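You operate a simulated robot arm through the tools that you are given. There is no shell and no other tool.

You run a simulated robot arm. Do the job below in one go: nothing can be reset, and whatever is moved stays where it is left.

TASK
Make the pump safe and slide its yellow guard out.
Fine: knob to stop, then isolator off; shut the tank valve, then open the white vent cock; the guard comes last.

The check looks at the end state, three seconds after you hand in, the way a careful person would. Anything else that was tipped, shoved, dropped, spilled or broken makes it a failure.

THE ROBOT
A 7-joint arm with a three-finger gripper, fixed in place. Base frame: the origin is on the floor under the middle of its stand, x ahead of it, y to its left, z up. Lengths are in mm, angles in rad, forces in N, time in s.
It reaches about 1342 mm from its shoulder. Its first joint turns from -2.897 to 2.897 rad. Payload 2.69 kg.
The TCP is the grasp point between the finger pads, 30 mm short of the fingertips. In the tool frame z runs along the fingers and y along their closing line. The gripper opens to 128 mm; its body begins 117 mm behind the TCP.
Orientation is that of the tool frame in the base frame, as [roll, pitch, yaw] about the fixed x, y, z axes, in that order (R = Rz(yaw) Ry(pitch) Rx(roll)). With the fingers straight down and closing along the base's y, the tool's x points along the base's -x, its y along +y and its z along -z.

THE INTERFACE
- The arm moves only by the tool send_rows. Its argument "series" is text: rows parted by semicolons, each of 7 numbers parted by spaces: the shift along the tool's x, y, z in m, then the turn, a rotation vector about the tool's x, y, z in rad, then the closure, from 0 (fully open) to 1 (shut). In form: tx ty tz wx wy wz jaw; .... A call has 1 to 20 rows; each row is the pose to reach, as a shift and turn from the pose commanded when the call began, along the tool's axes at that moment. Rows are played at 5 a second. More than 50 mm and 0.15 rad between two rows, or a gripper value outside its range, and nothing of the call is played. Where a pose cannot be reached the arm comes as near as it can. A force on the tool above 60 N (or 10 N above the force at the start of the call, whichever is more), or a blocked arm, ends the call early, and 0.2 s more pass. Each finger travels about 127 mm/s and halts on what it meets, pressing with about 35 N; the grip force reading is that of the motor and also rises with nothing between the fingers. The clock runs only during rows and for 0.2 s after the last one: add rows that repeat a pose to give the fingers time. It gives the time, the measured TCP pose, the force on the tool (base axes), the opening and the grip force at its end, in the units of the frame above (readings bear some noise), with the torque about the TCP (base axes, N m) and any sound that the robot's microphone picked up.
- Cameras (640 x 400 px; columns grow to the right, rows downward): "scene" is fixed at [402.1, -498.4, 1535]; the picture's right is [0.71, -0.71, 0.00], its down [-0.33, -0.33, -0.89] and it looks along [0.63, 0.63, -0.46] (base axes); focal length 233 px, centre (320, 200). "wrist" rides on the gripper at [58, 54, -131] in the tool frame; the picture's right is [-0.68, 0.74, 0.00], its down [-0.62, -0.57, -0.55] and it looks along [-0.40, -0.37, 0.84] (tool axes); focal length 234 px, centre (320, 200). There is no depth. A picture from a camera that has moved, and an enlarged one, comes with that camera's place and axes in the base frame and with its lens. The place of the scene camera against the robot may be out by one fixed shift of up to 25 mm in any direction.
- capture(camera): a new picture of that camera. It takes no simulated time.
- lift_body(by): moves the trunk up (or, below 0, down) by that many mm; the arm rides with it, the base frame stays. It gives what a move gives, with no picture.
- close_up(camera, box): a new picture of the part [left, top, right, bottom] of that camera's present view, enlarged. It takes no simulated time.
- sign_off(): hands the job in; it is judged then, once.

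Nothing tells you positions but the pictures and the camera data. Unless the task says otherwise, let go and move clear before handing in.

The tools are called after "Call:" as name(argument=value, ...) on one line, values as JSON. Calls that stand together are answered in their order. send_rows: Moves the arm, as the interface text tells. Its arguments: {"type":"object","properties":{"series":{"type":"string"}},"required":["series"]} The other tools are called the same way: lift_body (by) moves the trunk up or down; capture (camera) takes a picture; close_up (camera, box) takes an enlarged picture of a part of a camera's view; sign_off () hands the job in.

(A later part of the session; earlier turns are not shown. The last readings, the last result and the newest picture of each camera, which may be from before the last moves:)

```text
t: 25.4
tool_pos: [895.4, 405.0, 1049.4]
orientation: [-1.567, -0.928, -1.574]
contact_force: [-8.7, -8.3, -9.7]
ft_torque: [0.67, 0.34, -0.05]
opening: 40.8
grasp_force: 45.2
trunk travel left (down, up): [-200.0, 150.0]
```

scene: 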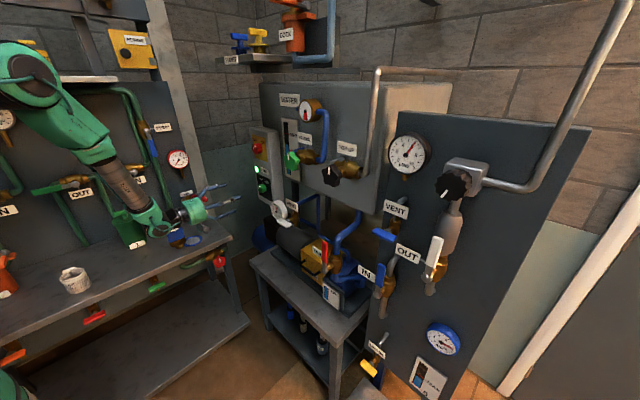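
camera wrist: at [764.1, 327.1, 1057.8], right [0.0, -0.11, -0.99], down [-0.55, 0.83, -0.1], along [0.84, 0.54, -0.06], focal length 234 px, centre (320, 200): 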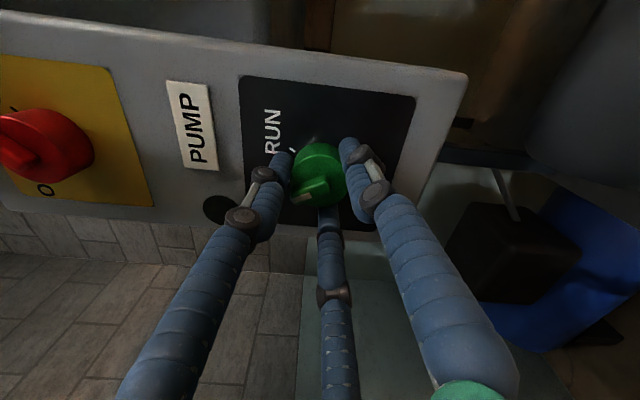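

Torque about the knob axis rose, so it's against its stop. Opening the fingers and backing off.

Call:
send_rows(series="0 0 0 0 0 0.02 0.6;0 0 0 0 0 0.02 0.3;0 0 0 0 0 0.02 0;0 0 0 0 0 0.02 0;0 0 -0.03 0 0 0.02 0;0 0 -0.07 0 0 0.02 0;0 0 -0.11 0 0 0.02 0")

Call:
capture(camera="wrist")

Call:
close_up(camera="scene", box=[236, 130, 316, 180])

Call:
close_up(camera="scene", box=[236, 170, 316, 220])

```text
t: 27.0
tool_pos: [786.3, 405.2, 1050.3]
orientation: [-1.565, -0.906, -1.579]
contact_force: [0.7, -0.5, 0.3]
ft_torque: [0.01, 0.03, 0.01]
opening: 128.0
grasp_force: 0.1
trunk travel left (down, up): [-200.0, 150.0]
```

```text
taken
camera wrist: at [655.3, 327.8, 1061.5], right [0.0, -0.16, -0.99], down [-0.55, 0.83, -0.14], along [0.84, 0.54, -0.09], focal length 234 px, centre (320, 200)
```

wrist: 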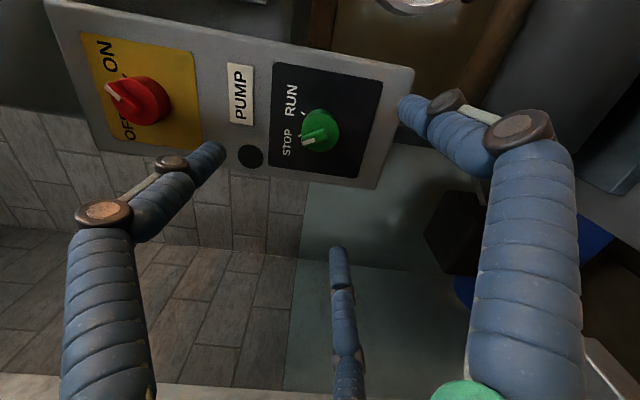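

```text
8.00 times, centred on (276, 155) of scene
camera zoom: at [402.1, -498.4, 1535.0], right [0.71, -0.71, 0.0], down [-0.33, -0.33, -0.89], along [0.63, 0.63, -0.46], focal length 1862 px, centre (672, 560)
```

zoom: 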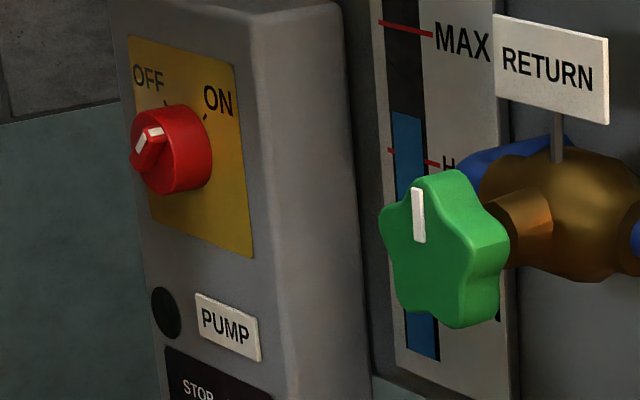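

```text
8.00 times, centred on (276, 195) of scene
camera zoom: at [402.1, -498.4, 1535.0], right [0.71, -0.71, 0.0], down [-0.33, -0.33, -0.89], along [0.63, 0.63, -0.46], focal length 1862 px, centre (672, 240)
```

zoom: 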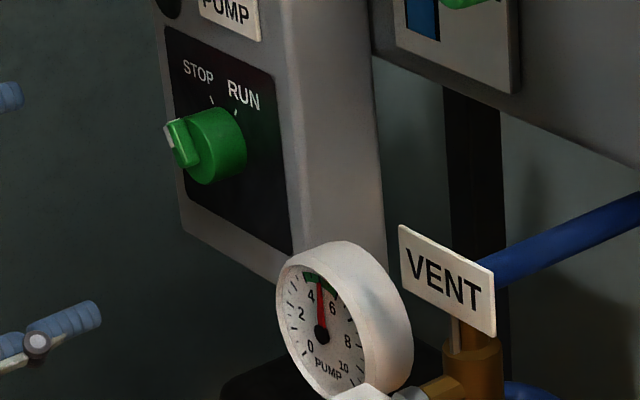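

STOP is set (pointer at STOP, lamp out). The knob centre was really at (y 405, z 1049.5). Now measuring the isolator from here.

Call:
close_up(camera="wrist", box=[80, 60, 208, 140])

Call:
close_up(camera="wrist", box=[260, 80, 388, 160])

```text
5.00 times, centred on (144, 100) of wrist
camera zoom: at [655.3, 327.8, 1061.5], right [0.0, -0.16, -0.99], down [-0.55, 0.83, -0.14], along [0.84, 0.54, -0.09], focal length 1171 px, centre (1200, 700)
```

zoom: 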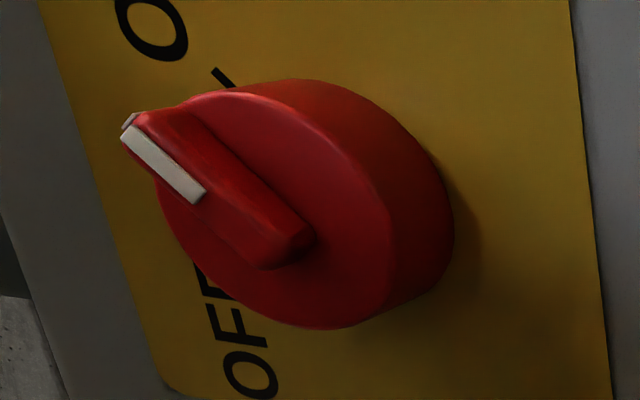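

```text
5.00 times, centred on (324, 120) of wrist
camera zoom: at [655.3, 327.8, 1061.5], right [0.0, -0.16, -0.99], down [-0.55, 0.83, -0.14], along [0.84, 0.54, -0.09], focal length 1171 px, centre (300, 600)
```

zoom: 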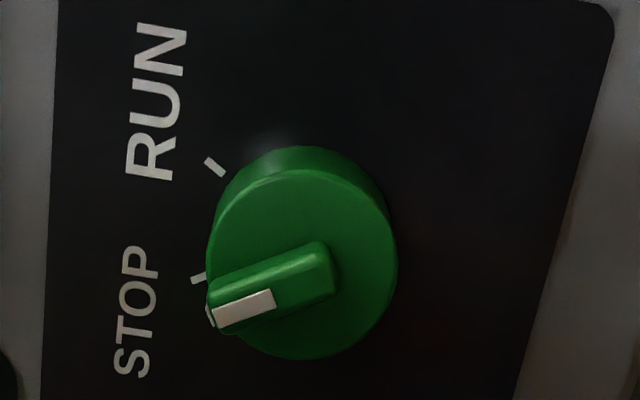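

STOP pointer lines up with its tick. Isolator centre is about (906, 405, 1240). Moving up in front of it while unwinding the wrist for a 90° turn.

Call:
send_rows(series="0.0125 -0.0098 0.0003 0 0 0.125 0;0.0249 -0.0195 0.0006 0 0 0.25 0;0.0374 -0.0293 0.0009 0 0 0.375 0;0.0499 -0.0390 0.0012 0 0 0.5 0;0.0623 -0.0488 0.0015 0 0 0.625 0;0.0748 -0.0586 0.0018 0 0 0.75 0;0.0873 -0.0683 0.0022 0 0 0.875 0;0.0997 -0.0781 0.0025 0 0 1.0 0;0.1122 -0.0878 0.0028 0 0 1.125 0;0.1247 -0.0976 0.0031 0 0 1.25 0;0.1371 -0.1073 0.0034 0 0 1.375 0;0.1496 -0.1171 0.0037 0 0 1.5 0;0.1496 -0.1171 0.0037 0 0 1.5 0")

Call:
capture(camera="wrist")

Call:
capture(camera="scene")

```text
t: 29.8
tool_pos: [789.3, 405.9, 1240.9]
orientation: [-1.566, 0.596, -1.572]
contact_force: [-0.3, 0.0, -0.4]
ft_torque: [0.03, 0.05, -0.01]
opening: 128.1
grasp_force: 0.0
trunk travel left (down, up): [-200.0, 150.0]
```

```text
taken
camera wrist: at [658.1, 387.7, 1161.8], right [0.0, 0.97, -0.23], down [-0.55, 0.19, 0.81], along [0.83, 0.13, 0.54], focal length 234 px, centre (320, 200)
```

wrist: 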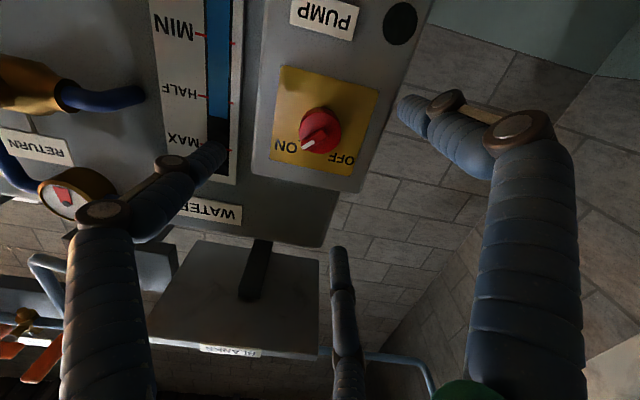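

```text
taken
```

scene: 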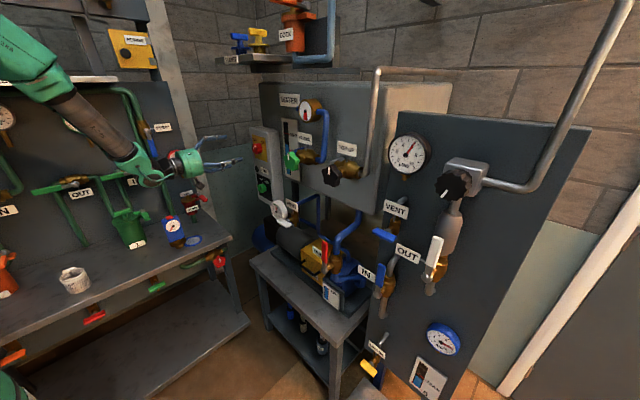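

Call:
close_up(camera="wrist", box=[272, 100, 368, 160])

```text
6.67 times, centred on (320, 130) of wrist
camera zoom: at [658.1, 387.7, 1161.8], right [0.0, 0.97, -0.23], down [-0.55, 0.19, 0.81], along [0.83, 0.13, 0.54], focal length 1561 px, centre (320, 667)
```

zoom: 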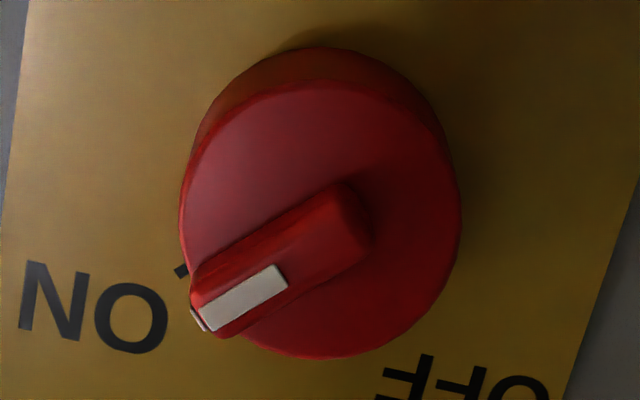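

Isolator centre refines to (y 405.5, z 1237.5). Approaching and gripping.

Call:
send_rows(series="0.0022 0.0026 0.030 0 0 0 0;0.0022 0.0026 0.065 0 0 0 0;0.0022 0.0026 0.095 0 0 0 0;0.0022 0.0026 0.107 0 0 0 0;0.0022 0.0026 0.107 0 0 0 0.3;0.0022 0.0026 0.107 0 0 0 0.55;0.0022 0.0026 0.107 0 0 0 0.65;0.0022 0.0026 0.107 0 0 0 0.72;0.0022 0.0026 0.107 0 0 0 0.78;0.0022 0.0026 0.107 0 0 0 0.78")

Call:
capture(camera="wrist")

Call:
close_up(camera="scene", box=[216, 110, 296, 160])

```text
t: 32.0
tool_pos: [894.1, 405.5, 1238.6]
orientation: [-1.561, 0.593, -1.568]
contact_force: [6.4, 12.1, 16.9]
ft_torque: [-0.2, -0.38, 0.36]
opening: 46.2
grasp_force: 12.7
trunk travel left (down, up): [-200.0, 150.0]
```

```text
taken
camera wrist: at [763.9, 387.8, 1159.6], right [0.0, 0.97, -0.23], down [-0.55, 0.19, 0.81], along [0.83, 0.13, 0.54], focal length 234 px, centre (320, 200)
```

wrist: 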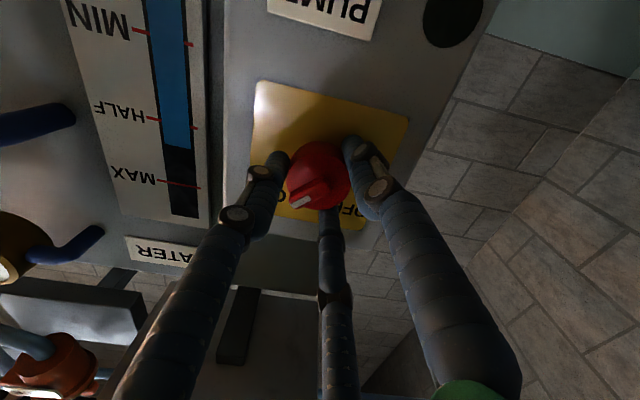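

```text
8.00 times, centred on (256, 135) of scene
camera zoom: at [402.1, -498.4, 1535.0], right [0.71, -0.71, 0.0], down [-0.33, -0.33, -0.89], along [0.63, 0.63, -0.46], focal length 1862 px, centre (832, 720)
```

zoom: 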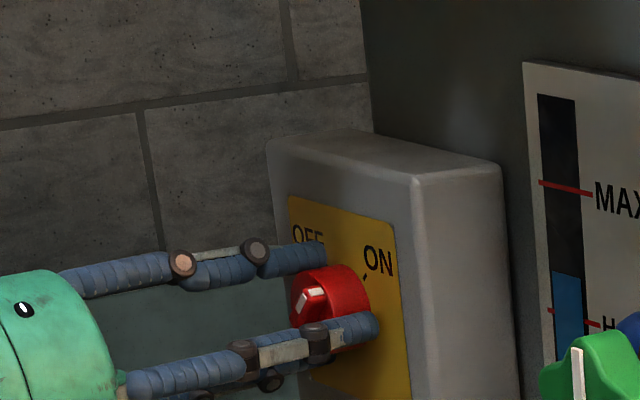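

Gripped. Relieving the offset and starting the counter-clockwise turn to OFF.

Call:
send_rows(series="-0.0015 -0.0005 0 0 0 0 0.85;-0.0030 -0.0010 0 0 0 0 0.85;-0.0030 -0.0010 0 0 0 -0.1 0.85;-0.0030 -0.0010 0 0 0 -0.2 0.85;-0.0030 -0.0010 0 0 0 -0.3 0.85;-0.0030 -0.0010 0 0 0 -0.4 0.85;-0.0030 -0.0010 0 0 0 -0.5 0.85;-0.0030 -0.0010 0 0 0 -0.6 0.85;-0.0030 -0.0010 0 0 0 -0.7 0.85")

Call:
capture(camera="wrist")

```text
t: 34.0
tool_pos: [894.5, 406.3, 1239.3]
orientation: [-1.566, -0.107, -1.575]
contact_force: [-9.9, -20.4, 8.6]
ft_torque: [0.02, -0.2, -0.71]
opening: 44.8
grasp_force: 45.6
trunk travel left (down, up): [-200.0, 150.0]
```

```text
taken
camera wrist: at [763.4, 342.4, 1191.5], right [0.0, 0.59, -0.8], down [-0.55, 0.67, 0.49], along [0.84, 0.44, 0.33], focal length 234 px, centre (320, 200)
```

wrist: 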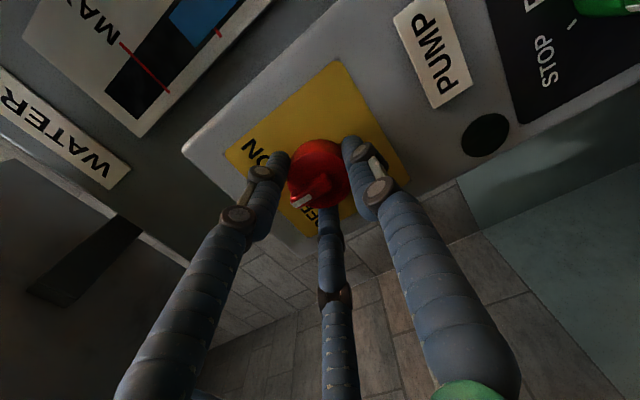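

Turning well. Continuing to OFF.

Call:
send_rows(series="0.0015 -0.0004 0 0 0 -0.1 0.85;0.0030 -0.0007 0 0 0 -0.2 0.85;0.0030 -0.0007 0 0 0 -0.3 0.85;0.0030 -0.0007 0 0 0 -0.4 0.85;0.0030 -0.0007 0 0 0 -0.5 0.85;0.0030 -0.0007 0 0 0 -0.6 0.85;0.0030 -0.0007 0 0 0 -0.7 0.85;0.0030 -0.0007 0 0 0 -0.8 0.85;0.0030 -0.0007 0 0 0 -0.87 0.85;0.0030 -0.0007 0 0 0 -0.87 0.85")

Call:
capture(camera="wrist")

Call:
close_up(camera="scene", box=[216, 110, 296, 160])

```text
t: 36.2
tool_pos: [895.1, 405.0, 1239.6]
orientation: [-1.564, -0.977, -1.579]
contact_force: [-10.0, 10.1, -3.2]
ft_torque: [0.94, 0.26, 0.33]
opening: 44.7
grasp_force: 44.9
trunk travel left (down, up): [-200.0, 150.0]
```

```text
taken
camera wrist: at [763.5, 328.7, 1257.1], right [0.0, -0.23, -0.97], down [-0.55, 0.81, -0.2], along [0.84, 0.53, -0.12], focal length 234 px, centre (320, 200)
```

wrist: 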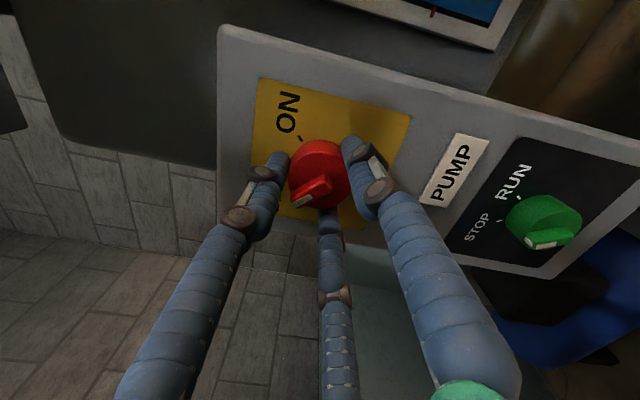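

```text
8.00 times, centred on (256, 135) of scene
camera zoom: at [402.1, -498.4, 1535.0], right [0.71, -0.71, 0.0], down [-0.33, -0.33, -0.89], along [0.63, 0.63, -0.46], focal length 1862 px, centre (832, 720)
```

zoom: 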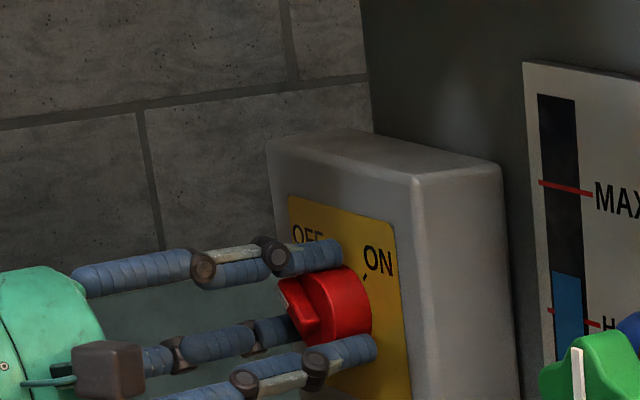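

Torque rose at the end of the turn, suggesting the OFF stop. Releasing, backing off, and checking.

Call:
send_rows(series="0 0 0 0 0 0.03 0.6;0 0 0 0 0 0.03 0.3;0 0 0 0 0 0.03 0;0 0 0 0 0 0.03 0;0 0 -0.03 0 0 0.03 0;0 0 -0.07 0 0 0.03 0;0 0 -0.11 0 0 0.03 0;0 0 -0.15 0 0 0.03 0;0 0 -0.19 0 0 0.03 0")

Call:
capture(camera="wrist")

Call:
close_up(camera="scene", box=[236, 130, 316, 180])

```text
t: 38.2
tool_pos: [704.8, 404.0, 1242.0]
orientation: [-1.563, -0.946, -1.579]
contact_force: [-0.1, -0.2, -0.4]
ft_torque: [0.01, 0.0, 0.0]
opening: 128.2
grasp_force: 0.1
trunk travel left (down, up): [-200.0, 150.0]
```

```text
taken
camera wrist: at [573.8, 326.3, 1255.8], right [0.0, -0.2, -0.98], down [-0.55, 0.82, -0.17], along [0.84, 0.54, -0.11], focal length 234 px, centre (320, 200)
```

wrist: 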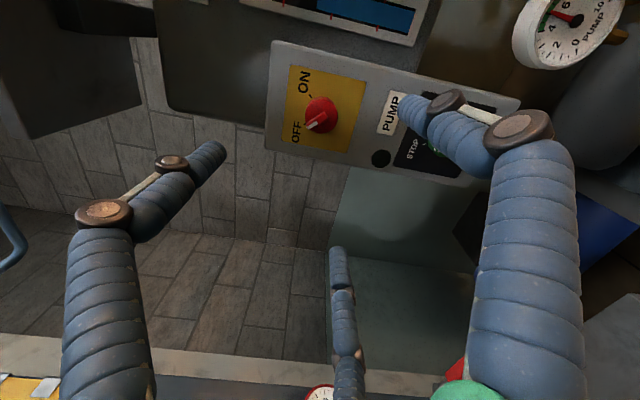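

```text
8.00 times, centred on (276, 155) of scene
camera zoom: at [402.1, -498.4, 1535.0], right [0.71, -0.71, 0.0], down [-0.33, -0.33, -0.89], along [0.63, 0.63, -0.46], focal length 1862 px, centre (672, 560)
```

zoom: 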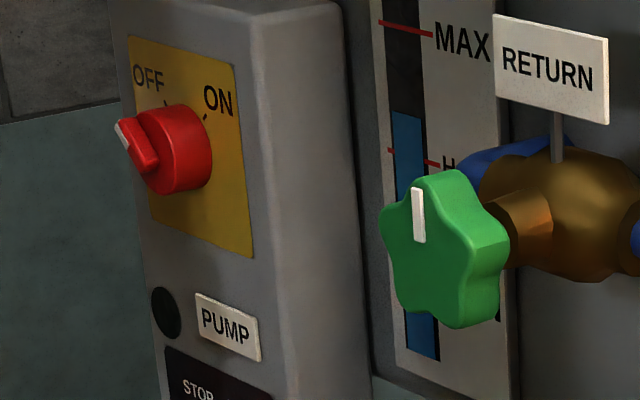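

Isolator is at OFF. Next, the tank valve: I'll move away to the right while unwinding the wrist, then look at it along the tool axis.

Call:
send_rows(series="0.0090 0.0212 -0.0058 0 0 0.14 0;0.0180 0.0424 -0.0117 0 0 0.28 0;0.0270 0.0636 -0.0175 0 0 0.42 0;0.0359 0.0848 -0.0233 0 0 0.56 0;0.0449 0.1059 -0.0292 0 0 0.70 0;0.0539 0.1271 -0.0350 0 0 0.84 0;0.0629 0.1483 -0.0408 0 0 0.98 0;0.0719 0.1695 -0.0467 0 0 1.12 0;0.0809 0.1907 -0.0525 0 0 1.26 0;0.0898 0.2119 -0.0583 0 0 1.40 0;0.0988 0.2331 -0.0642 0 0 1.54 0;0.1078 0.2543 -0.0700 0 0 1.68 0;0.1168 0.2755 -0.0758 0 0 1.82 0;0.1258 0.2966 -0.0817 0 0 1.96 0;0.1348 0.3178 -0.0875 0 0 2.10 0;0.1437 0.3390 -0.0933 0 0 2.24 0;0.1527 0.3602 -0.0992 0 0 2.38 0;0.1617 0.3814 -0.1050 0 0 2.517 0;0.1617 0.3814 -0.1050 0 0 2.517 0")

Call:
capture(camera="wrist")

Call:
capture(camera="scene")

```text
t: 42.2
tool_pos: [599.6, 1.9, 1149.5]
orientation: [0.359, 1.568, 0.358]
contact_force: [-0.4, -0.2, 0.1]
ft_torque: [0.03, -0.05, 0.02]
opening: 127.9
grasp_force: 0.0
trunk travel left (down, up): [-200.0, 150.0]
```

```text
taken
camera wrist: at [468.9, 55.4, 1088.8], right [0.0, 0.74, 0.68], down [-0.55, -0.57, 0.61], along [0.83, -0.37, 0.41], focal length 234 px, centre (320, 200)
```

wrist: 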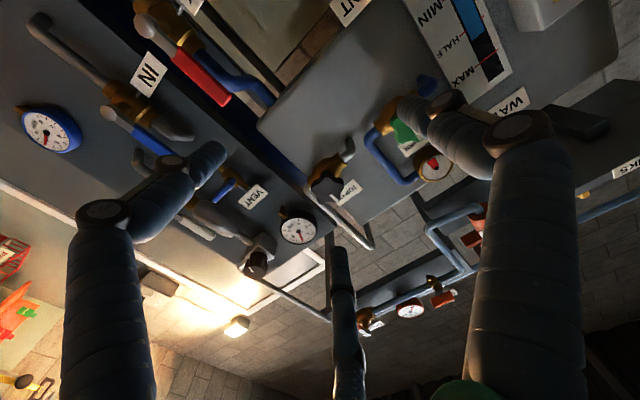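

```text
taken
```

scene: 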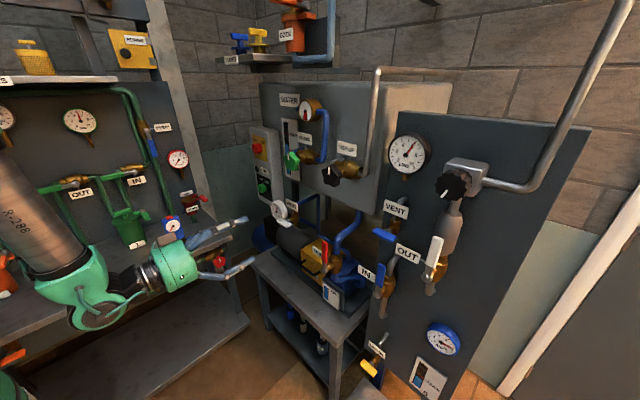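

Now lowering to the tank valve's height and rolling the other way to get the camera upper-left.

Call:
send_rows(series="0.0138 -0.0083 0 0 0 0.125 0;0.0275 -0.0165 0 0 0 0.25 0;0.0413 -0.0248 0 0 0 0.375 0;0.0550 -0.0330 0 0 0 0.5 0;0.0688 -0.0413 0 0 0 0.625 0;0.0825 -0.0495 0 0 0 0.75 0;0.0963 -0.0578 0 0 0 0.875 0;0.1100 -0.0660 0 0 0 1.0 0;0.1238 -0.0743 0 0 0 1.125 0;0.1375 -0.0825 0 0 0 1.25 0;0.1513 -0.0908 0 0 0 1.375 0;0.1650 -0.0990 0 0 0 1.5 0;0.1650 -0.0990 0 0 0 1.5 0")

Call:
capture(camera="wrist")

```text
t: 45.0
tool_pos: [599.4, -97.8, 982.4]
orientation: [1.568, 0.07, 1.568]
contact_force: [-0.7, -0.4, 0.1]
ft_torque: [-0.01, -0.05, 0.02]
opening: 128.2
grasp_force: 0.1
trunk travel left (down, up): [-200.0, 150.0]
```

```text
taken
camera wrist: at [468.0, -35.8, 1030.2], right [0.0, -0.62, 0.78], down [-0.55, -0.65, -0.52], along [0.84, -0.43, -0.34], focal length 234 px, centre (320, 200)
```

wrist: 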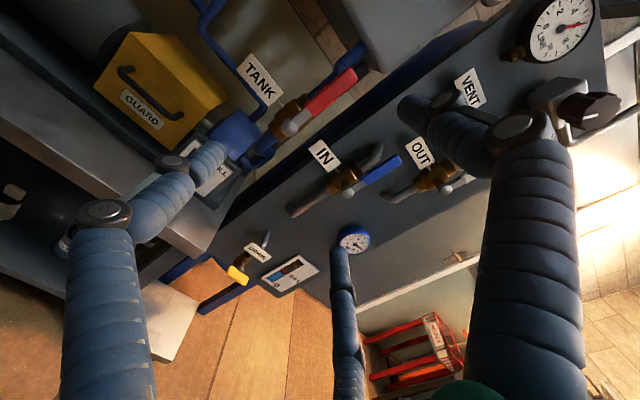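

Call:
close_up(camera="wrist", box=[230, 40, 390, 140])

Call:
close_up(camera="wrist", box=[80, 30, 240, 130])

Call:
close_up(camera="wrist", box=[290, 110, 450, 210])

```text
4.00 times, centred on (310, 90) of wrist
camera zoom: at [468.0, -35.8, 1030.2], right [0.0, -0.62, 0.78], down [-0.55, -0.65, -0.52], along [0.84, -0.43, -0.34], focal length 937 px, centre (360, 640)
```

zoom: 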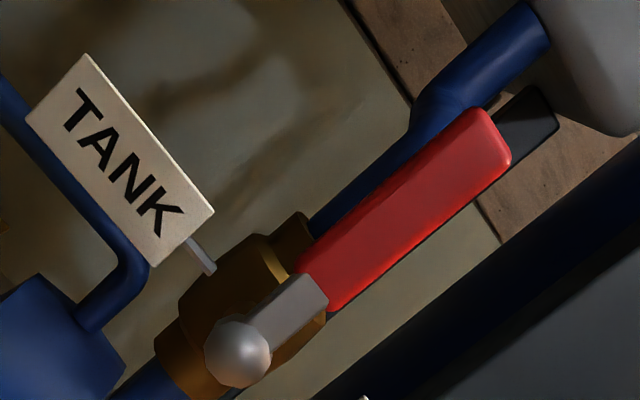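

```text
4.00 times, centred on (160, 80) of wrist
camera zoom: at [468.0, -35.8, 1030.2], right [0.0, -0.62, 0.78], down [-0.55, -0.65, -0.52], along [0.84, -0.43, -0.34], focal length 937 px, centre (960, 680)
```

zoom: 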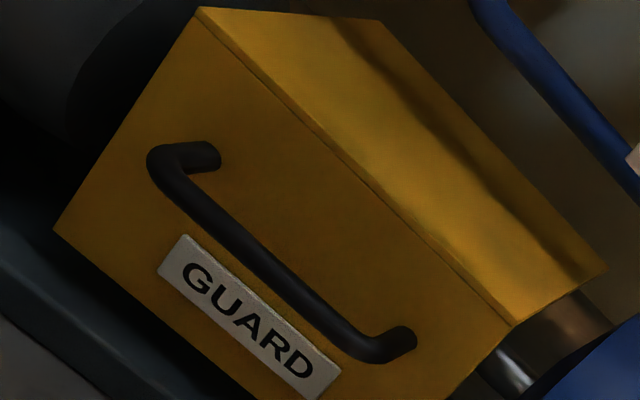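

```text
4.00 times, centred on (370, 160) of wrist
camera zoom: at [468.0, -35.8, 1030.2], right [0.0, -0.62, 0.78], down [-0.55, -0.65, -0.52], along [0.84, -0.43, -0.34], focal length 937 px, centre (120, 360)
```

zoom: 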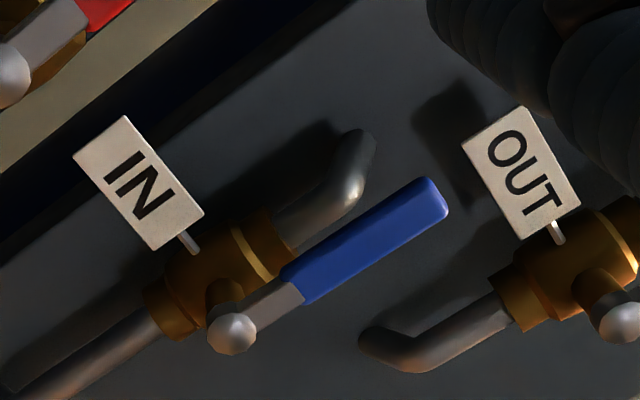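

Tank valve: pivot ball about (825, -87, 932), lever tip about (829, -89, 1049), lever upright = open. I'll look at the other closed lever valves to learn which way these levers swing.

Call:
close_up(camera="scene", box=[0, 120, 160, 220])

Call:
close_up(camera="scene", box=[280, 225, 376, 285])

Call:
close_up(camera="wrist", box=[270, 60, 350, 140])

Call:
close_up(camera="wrist", box=[380, 60, 540, 200])

```text
4.00 times, centred on (80, 170) of scene
camera zoom: at [402.1, -498.4, 1535.0], right [0.71, -0.71, 0.0], down [-0.33, -0.33, -0.89], along [0.63, 0.63, -0.46], focal length 931 px, centre (1280, 320)
```

zoom: 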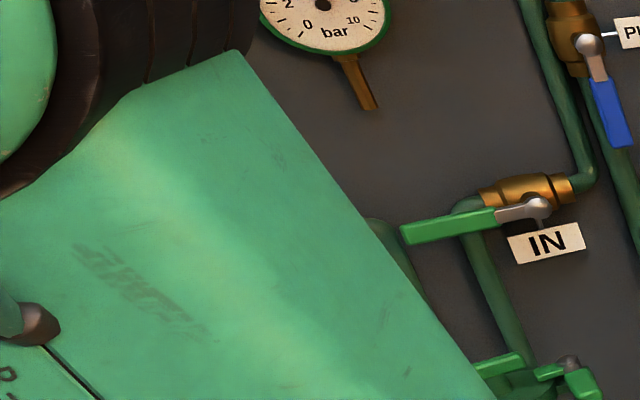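

```text
6.67 times, centred on (328, 255) of scene
camera zoom: at [402.1, -498.4, 1535.0], right [0.71, -0.71, 0.0], down [-0.33, -0.33, -0.89], along [0.63, 0.63, -0.46], focal length 1552 px, centre (267, -167)
```

zoom: 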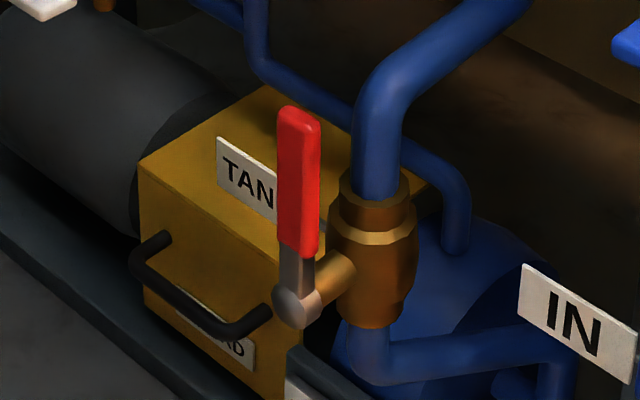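

```text
5.00 times, centred on (310, 100) of wrist
camera zoom: at [468.0, -35.8, 1030.2], right [0.0, -0.62, 0.78], down [-0.55, -0.65, -0.52], along [0.84, -0.43, -0.34], focal length 1171 px, centre (370, 700)
```

zoom: 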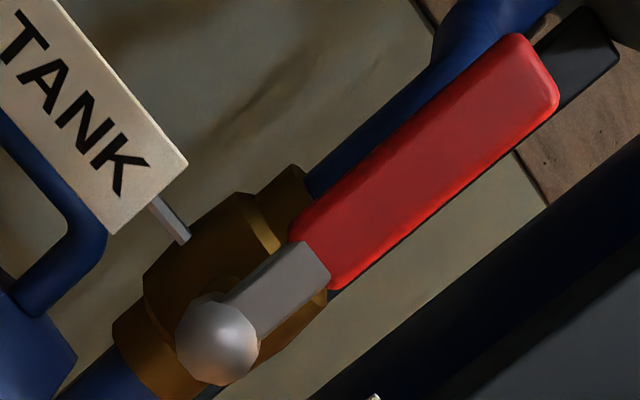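

```text
2.86 times, centred on (460, 130) of wrist
camera zoom: at [468.0, -35.8, 1030.2], right [0.0, -0.62, 0.78], down [-0.55, -0.65, -0.52], along [0.84, -0.43, -0.34], focal length 669 px, centre (-80, 400)
```

zoom: 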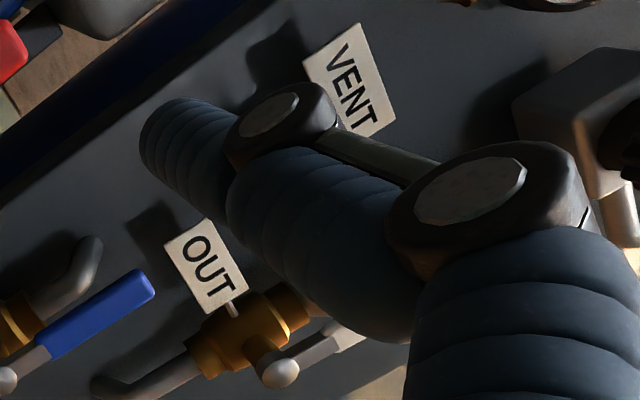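

I'll grip the lever with thumb on its left side and two fingers on its right (wrist level roll, which allows swinging either way). Moving to a standoff in front of it.

Call:
send_rows(series="0.0007 0.0024 0.0091 0 0 -0.1364 0;0.0014 0.0048 0.0182 0 0 -0.2727 0;0.0020 0.0071 0.0273 0 0 -0.4091 0;0.0027 0.0095 0.0364 0 0 -0.5455 0;0.0034 0.0119 0.0455 0 0 -0.6818 0;0.0041 0.0143 0.0545 0 0 -0.8182 0;0.0048 0.0167 0.0636 0 0 -0.9545 0;0.0055 0.0191 0.0727 0 0 -1.0909 0;0.0061 0.0214 0.0818 0 0 -1.2273 0;0.0068 0.0238 0.0909 0 0 -1.3636 0;0.0075 0.0262 0.1 0 0 -1.5 0;0.0075 0.0262 0.1 0 0 -1.5 0")

Call:
capture(camera="wrist")

Call:
capture(camera="scene")

```text
t: 47.6
tool_pos: [699.4, -88.6, 1009.7]
orientation: [-0.553, 1.568, -0.553]
contact_force: [0.3, -0.7, 0.1]
ft_torque: [0.0, -0.02, -0.01]
opening: 128.3
grasp_force: 0.0
trunk travel left (down, up): [-200.0, 150.0]
```

```text
taken
camera wrist: at [569.0, -34.7, 948.6], right [0.0, 0.74, 0.67], down [-0.55, -0.56, 0.62], along [0.83, -0.37, 0.41], focal length 234 px, centre (320, 200)
```

wrist: 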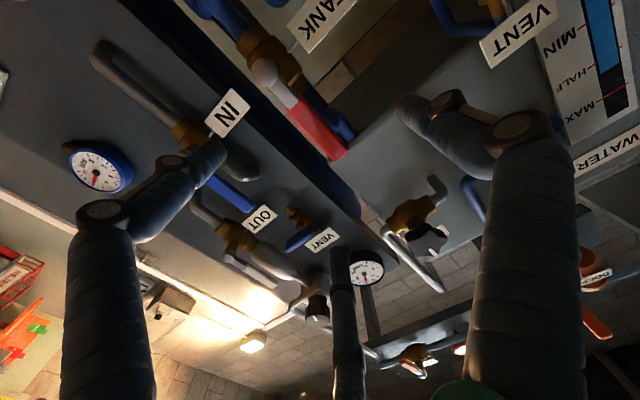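

```text
taken
```

scene: 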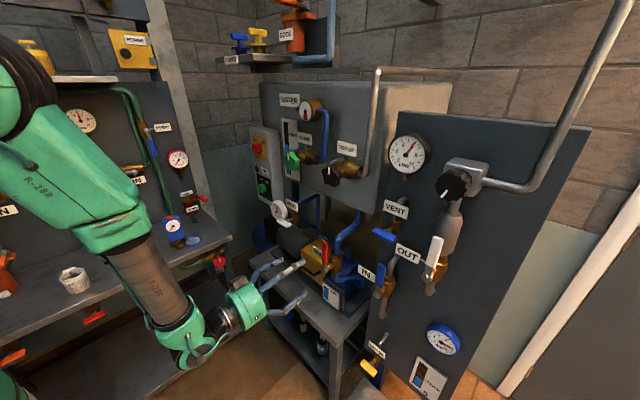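

Call:
close_up(camera="wrist", box=[240, 40, 368, 170])

Call:
close_up(camera="scene", box=[240, 220, 368, 300])

```text
3.08 times, centred on (304, 105) of wrist
camera zoom: at [569.0, -34.7, 948.6], right [0.0, 0.74, 0.67], down [-0.55, -0.56, 0.62], along [0.83, -0.37, 0.41], focal length 720 px, centre (369, 492)
```

zoom: 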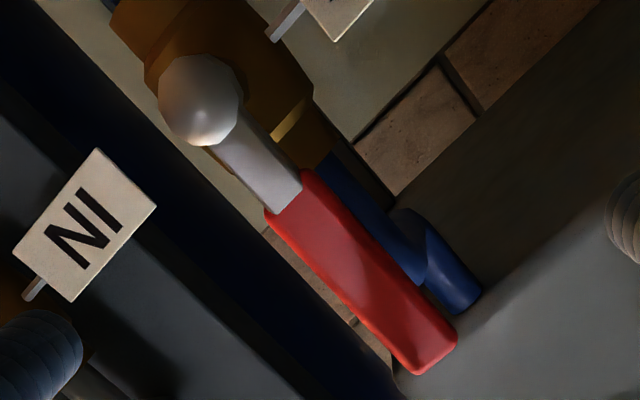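

```text
5.00 times, centred on (304, 260) of scene
camera zoom: at [402.1, -498.4, 1535.0], right [0.71, -0.71, 0.0], down [-0.33, -0.33, -0.89], along [0.63, 0.63, -0.46], focal length 1164 px, centre (400, -100)
```

zoom: 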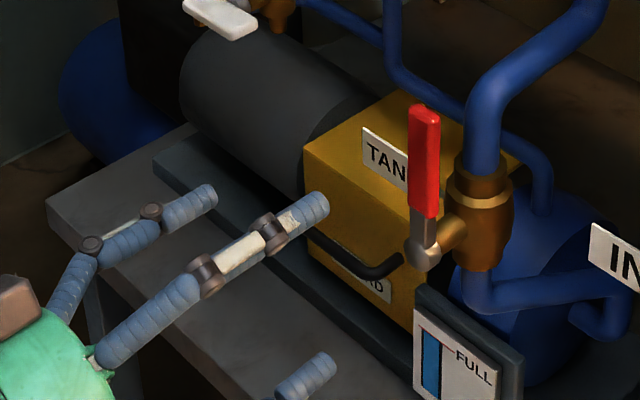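

Refined: lever plane x≈840, y≈-89, tip z≈1046, pivot z≈927. Advancing so the fingertips (x≈855) straddle the lever without reaching the label (877) or pipe.

Call:
send_rows(series="0 -0.0005 0.035 0 0 0 0;0 -0.001 0.070 0 0 0 0;0 -0.001 0.100 0 0 0 0;0 -0.001 0.1256 0 0 0 0;0 -0.001 0.1256 0 0 0 0")

Call:
capture(camera="wrist")

Call:
close_up(camera="scene", box=[260, 210, 388, 290])

```text
t: 48.8
tool_pos: [825.1, -87.8, 1009.7]
orientation: [-0.136, 1.568, -0.14]
contact_force: [1.2, -0.2, 0.4]
ft_torque: [-0.02, -0.01, 0.04]
opening: 128.0
grasp_force: 0.0
trunk travel left (down, up): [-200.0, 150.0]
```

```text
taken
camera wrist: at [693.5, -34.7, 949.8], right [0.0, 0.74, 0.68], down [-0.55, -0.56, 0.61], along [0.83, -0.37, 0.41], focal length 234 px, centre (320, 200)
```

wrist: 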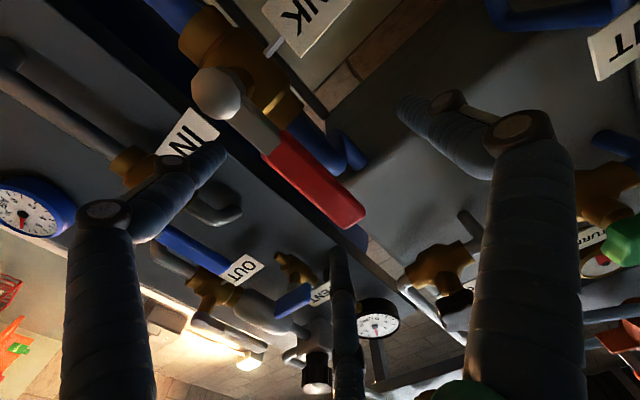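

```text
5.00 times, centred on (324, 250) of scene
camera zoom: at [402.1, -498.4, 1535.0], right [0.71, -0.71, 0.0], down [-0.33, -0.33, -0.89], along [0.63, 0.63, -0.46], focal length 1164 px, centre (300, -50)
```

zoom: 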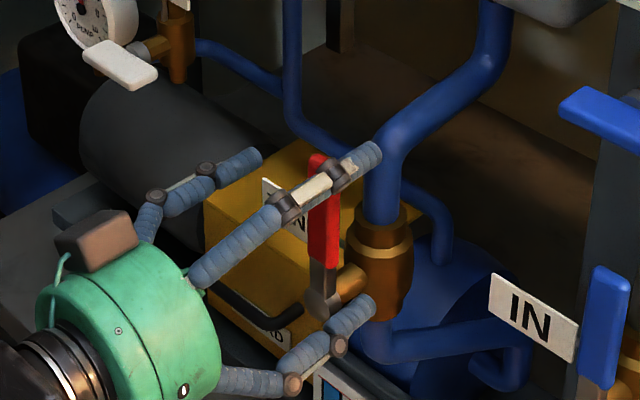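

The lever is centred between the fingers. Closing.

Call:
send_rows(series="0 0 0 0 0 0 0.3;0 0 0 0 0 0 0.55;0 0 0 0 0 0 0.75;0 0 0 0 0 0 0.9;0 0 0 0 0 0 0.95;0 0 0 0 0 0 0.95")

Call:
capture(camera="wrist")

Call:
close_up(camera="scene", box=[260, 210, 388, 290])

```text
t: 50.0
tool_pos: [822.3, -95.7, 1005.9]
orientation: [2.477, 1.568, 2.464]
contact_force: [5.8, -23.0, -9.9]
ft_torque: [-0.51, 0.2, -0.23]
opening: 36.2
grasp_force: 22.0
trunk travel left (down, up): [-200.0, 150.0]
stopped in row 5: the force on the tool passed its limit at 64 N (the readings are from after the stop); the commanded pose is now the measured one
```

```text
taken
camera wrist: at [692.7, -40.0, 947.7], right [0.01, 0.74, 0.68], down [-0.56, -0.56, 0.62], along [0.83, -0.38, 0.4], focal length 234 px, centre (320, 200)
```

wrist: 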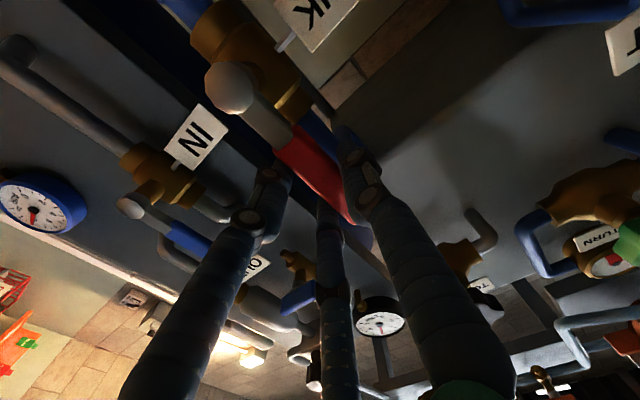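

```text
5.00 times, centred on (324, 250) of scene
camera zoom: at [402.1, -498.4, 1535.0], right [0.71, -0.71, 0.0], down [-0.33, -0.33, -0.89], along [0.63, 0.63, -0.46], focal length 1164 px, centre (300, -50)
```

zoom: 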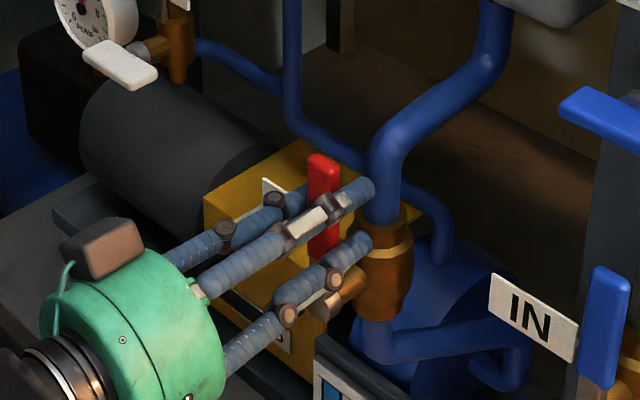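

The right-hand fingers met the lever first and it resisted leftward push, so it likely swings right. The hand has re-centred; continuing the close to get the thumb on.

Call:
send_rows(series="0 0 0 0 0 0 0.8;0 -0.002 0 0 0 0 0.85;0 -0.003 0 0 0 0 0.9;0 -0.003 0 0 0 0 0.9")

Call:
close_up(camera="wrist", box=[200, 40, 420, 280])

```text
t: 51.0
tool_pos: [822.9, -95.6, 1006.5]
orientation: [2.722, 1.568, 2.712]
contact_force: [2.8, -15.4, -17.9]
ft_torque: [-0.47, 0.02, 0.05]
opening: 35.2
grasp_force: 44.9
trunk travel left (down, up): [-200.0, 150.0]
```

```text
1.67 times, centred on (310, 160) of wrist
camera zoom: at [692.5, -40.9, 947.8], right [0.01, 0.74, 0.68], down [-0.55, -0.56, 0.62], along [0.83, -0.38, 0.4], focal length 390 px, centre (337, 267)
```

zoom: 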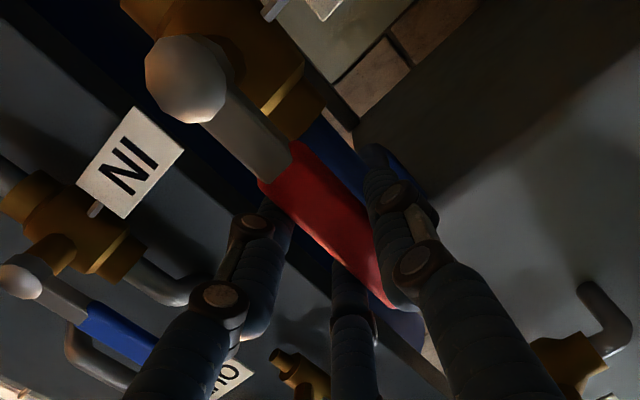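

Good three-finger grip. Testing a small swing to the right (clockwise) about the pivot.

Call:
send_rows(series="0.0002 -0.0024 0 0 0 0.03 0.9;0.0004 -0.0047 0 0 0 0.06 0.9;0.0010 -0.0094 0 0 0 0.12 0.9;0.0020 -0.0141 0 0 0 0.18 0.9")

Call:
capture(camera="wrist")

Call:
close_up(camera="scene", box=[260, 210, 388, 290])

```text
t: 52.0
tool_pos: [822.9, -110.5, 1005.2]
orientation: [1.594, 1.388, 1.58]
contact_force: [-2.9, 2.0, -25.8]
ft_torque: [-0.48, 0.71, 0.36]
opening: 35.5
grasp_force: 44.9
trunk travel left (down, up): [-200.0, 150.0]
```

```text
taken
camera wrist: at [692.5, -45.0, 956.2], right [0.01, 0.6, 0.8], down [-0.55, -0.66, 0.51], along [0.83, -0.45, 0.33], focal length 234 px, centre (320, 200)
```

wrist: 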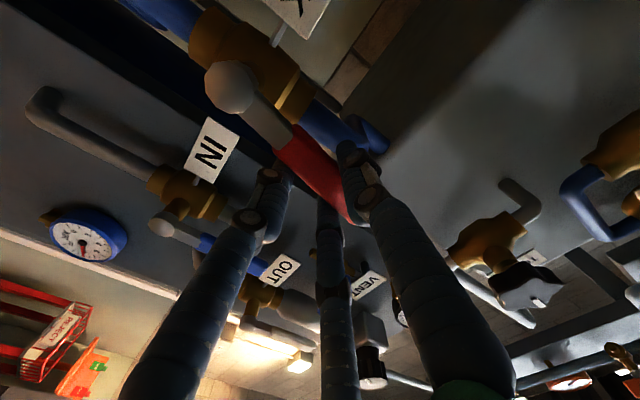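

```text
5.00 times, centred on (324, 250) of scene
camera zoom: at [402.1, -498.4, 1535.0], right [0.71, -0.71, 0.0], down [-0.33, -0.33, -0.89], along [0.63, 0.63, -0.46], focal length 1164 px, centre (300, -50)
```

zoom: 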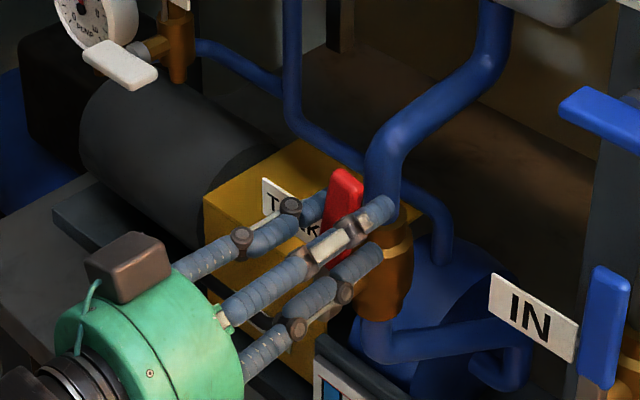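

It swings right freely. Continuing the arc clockwise about the pivot.

Call:
send_rows(series="0.0022 -0.0089 0 0 0 0.14 0.9;0.0050 -0.0201 0 0 0 0.28 0.9;0.0091 -0.0309 0 0 0 0.42 0.9;0.0148 -0.0410 0 0 0 0.56 0.9;0.0218 -0.0503 0 0 0 0.70 0.9")

Call:
capture(camera="wrist")

Call:
close_up(camera="scene", box=[260, 210, 388, 290])

```text
t: 53.1
tool_pos: [823.4, -153.4, 973.1]
orientation: [1.572, 0.69, 1.565]
contact_force: [5.6, 19.1, -27.5]
ft_torque: [-0.95, 0.33, 0.51]
opening: 35.5
grasp_force: 44.6
trunk travel left (down, up): [-200.0, 150.0]
```

```text
taken
camera wrist: at [692.7, -72.7, 978.1], right [0.0, -0.05, 1.0], down [-0.56, -0.83, -0.04], along [0.83, -0.55, -0.03], focal length 234 px, centre (320, 200)
```

wrist: 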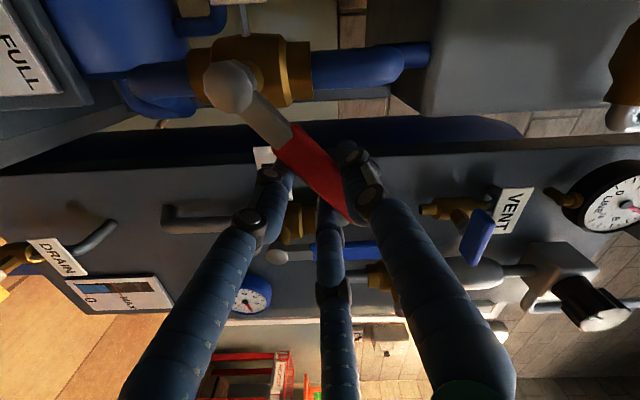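

```text
5.00 times, centred on (324, 250) of scene
camera zoom: at [402.1, -498.4, 1535.0], right [0.71, -0.71, 0.0], down [-0.33, -0.33, -0.89], along [0.63, 0.63, -0.46], focal length 1164 px, centre (300, -50)
```

zoom: 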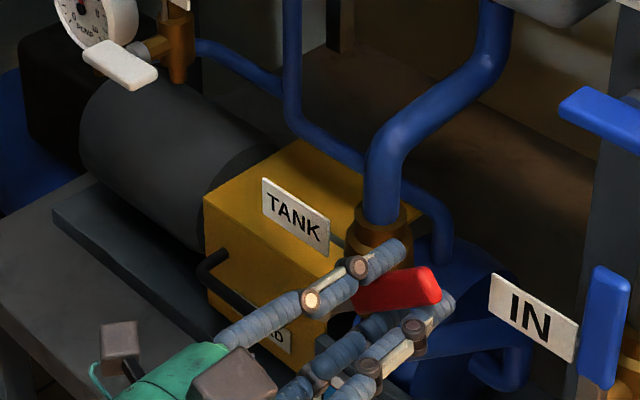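

Lever is over half way. Continuing with a slightly tighter radius to the horizontal.

Call:
send_rows(series="0.0061 -0.0079 0 0 0 0.14 0.9;0.0093 -0.0184 0 0 0 0.28 0.9;0.0140 -0.0282 0 0 0 0.42 0.9;0.0198 -0.0373 0 0 0 0.56 0.9;0.0265 -0.0451 0 0 0 0.69 0.9;0.0265 -0.0451 0 0 0 0.69 0.9")

Call:
capture(camera="wrist")

Call:
close_up(camera="scene", box=[260, 210, 388, 290])

```text
t: 54.5
tool_pos: [822.5, -166.2, 924.6]
orientation: [1.571, -0.002, 1.557]
contact_force: [10.3, -41.1, -20.5]
ft_torque: [-1.3, 0.1, -1.5]
opening: 35.4
grasp_force: 45.4
trunk travel left (down, up): [-200.0, 150.0]
```

```text
taken
camera wrist: at [692.7, -106.7, 977.0], right [-0.01, -0.68, 0.73], down [-0.56, -0.61, -0.57], along [0.83, -0.41, -0.37], focal length 234 px, centre (320, 200)
```

wrist: 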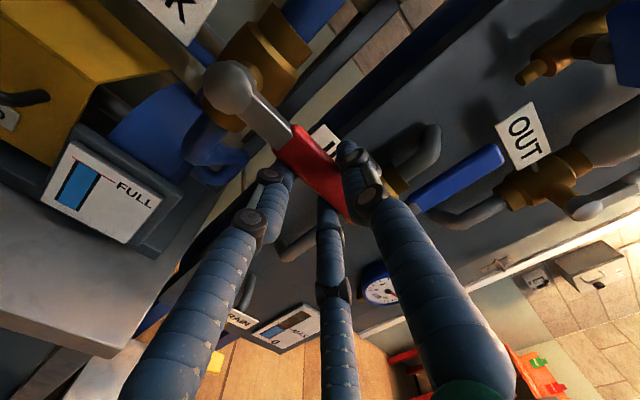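

```text
5.00 times, centred on (324, 250) of scene
camera zoom: at [402.1, -498.4, 1535.0], right [0.71, -0.71, 0.0], down [-0.33, -0.33, -0.89], along [0.63, 0.63, -0.46], focal length 1164 px, centre (300, -50)
```

zoom: 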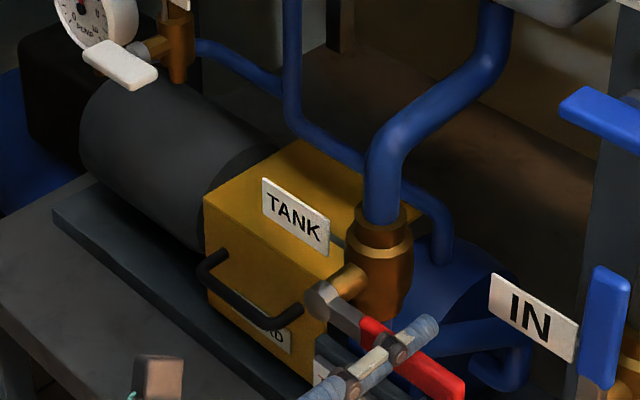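

The lever looks horizontal. I'll ease the radius and nudge a bit further to make sure it has reached the closed stop.

Call:
send_rows(series="-0.003 -0.001 0 0 0 0.02 0.9;-0.006 -0.004 0 0 0 0.04 0.9;-0.006 -0.006 0 0 0 0.06 0.9;-0.006 -0.006 0 0 0 0.06 0.9")

Call:
close_up(camera="scene", box=[260, 210, 388, 290])

```text
t: 55.5
tool_pos: [822.5, -166.2, 920.9]
orientation: [1.565, -0.057, 1.565]
contact_force: [14.1, 25.9, 19.8]
ft_torque: [-1.36, -0.04, 0.18]
opening: 36.5
grasp_force: 45.0
trunk travel left (down, up): [-200.0, 150.0]
```

```text
5.00 times, centred on (324, 250) of scene
camera zoom: at [402.1, -498.4, 1535.0], right [0.71, -0.71, 0.0], down [-0.33, -0.33, -0.89], along [0.63, 0.63, -0.46], focal length 1164 px, centre (300, -50)
```

zoom: 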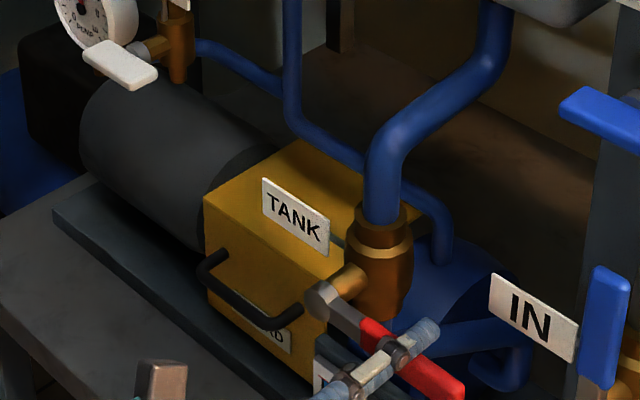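

Upward reaction now shows the lever is against its closed stop. Releasing and backing straight off.

Call:
send_rows(series="0.001 0.003 0 0 0 -0.02 0.7;0.001 0.003 0 0 0 -0.02 0.4;0.001 0.003 0 0 0 -0.02 0;0.001 0.003 0 0 0 -0.02 0;0.001 0.003 -0.03 0 0 -0.02 0;0.001 0.003 -0.07 0 0 -0.02 0;0.001 0.003 -0.11 0 0 -0.02 0;0.001 0.003 -0.15 0 0 -0.02 0;0.001 0.003 -0.19 0 0 -0.02 0")

Call:
capture(camera="wrist")

Call:
close_up(camera="scene", box=[260, 210, 420, 310])

```text
t: 57.5
tool_pos: [632.5, -166.0, 920.7]
orientation: [1.569, -0.037, 1.559]
contact_force: [-0.1, -0.2, -0.6]
ft_torque: [0.02, -0.02, -0.01]
opening: 127.8
grasp_force: 0.0
trunk travel left (down, up): [-200.0, 150.0]
```

```text
taken
camera wrist: at [501.7, -108.3, 976.1], right [-0.01, -0.7, 0.71], down [-0.55, -0.59, -0.59], along [0.83, -0.4, -0.39], focal length 234 px, centre (320, 200)
```

wrist: 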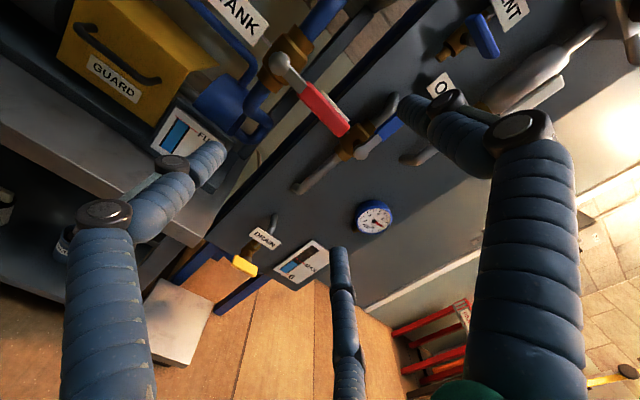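

```text
4.00 times, centred on (340, 260) of scene
camera zoom: at [402.1, -498.4, 1535.0], right [0.71, -0.71, 0.0], down [-0.33, -0.33, -0.89], along [0.63, 0.63, -0.46], focal length 931 px, centre (240, -40)
```

zoom: 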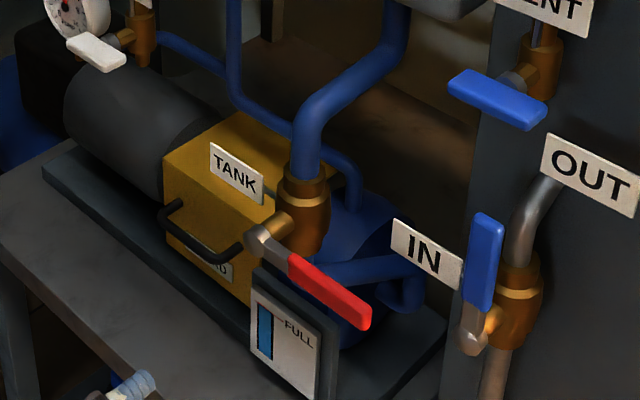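

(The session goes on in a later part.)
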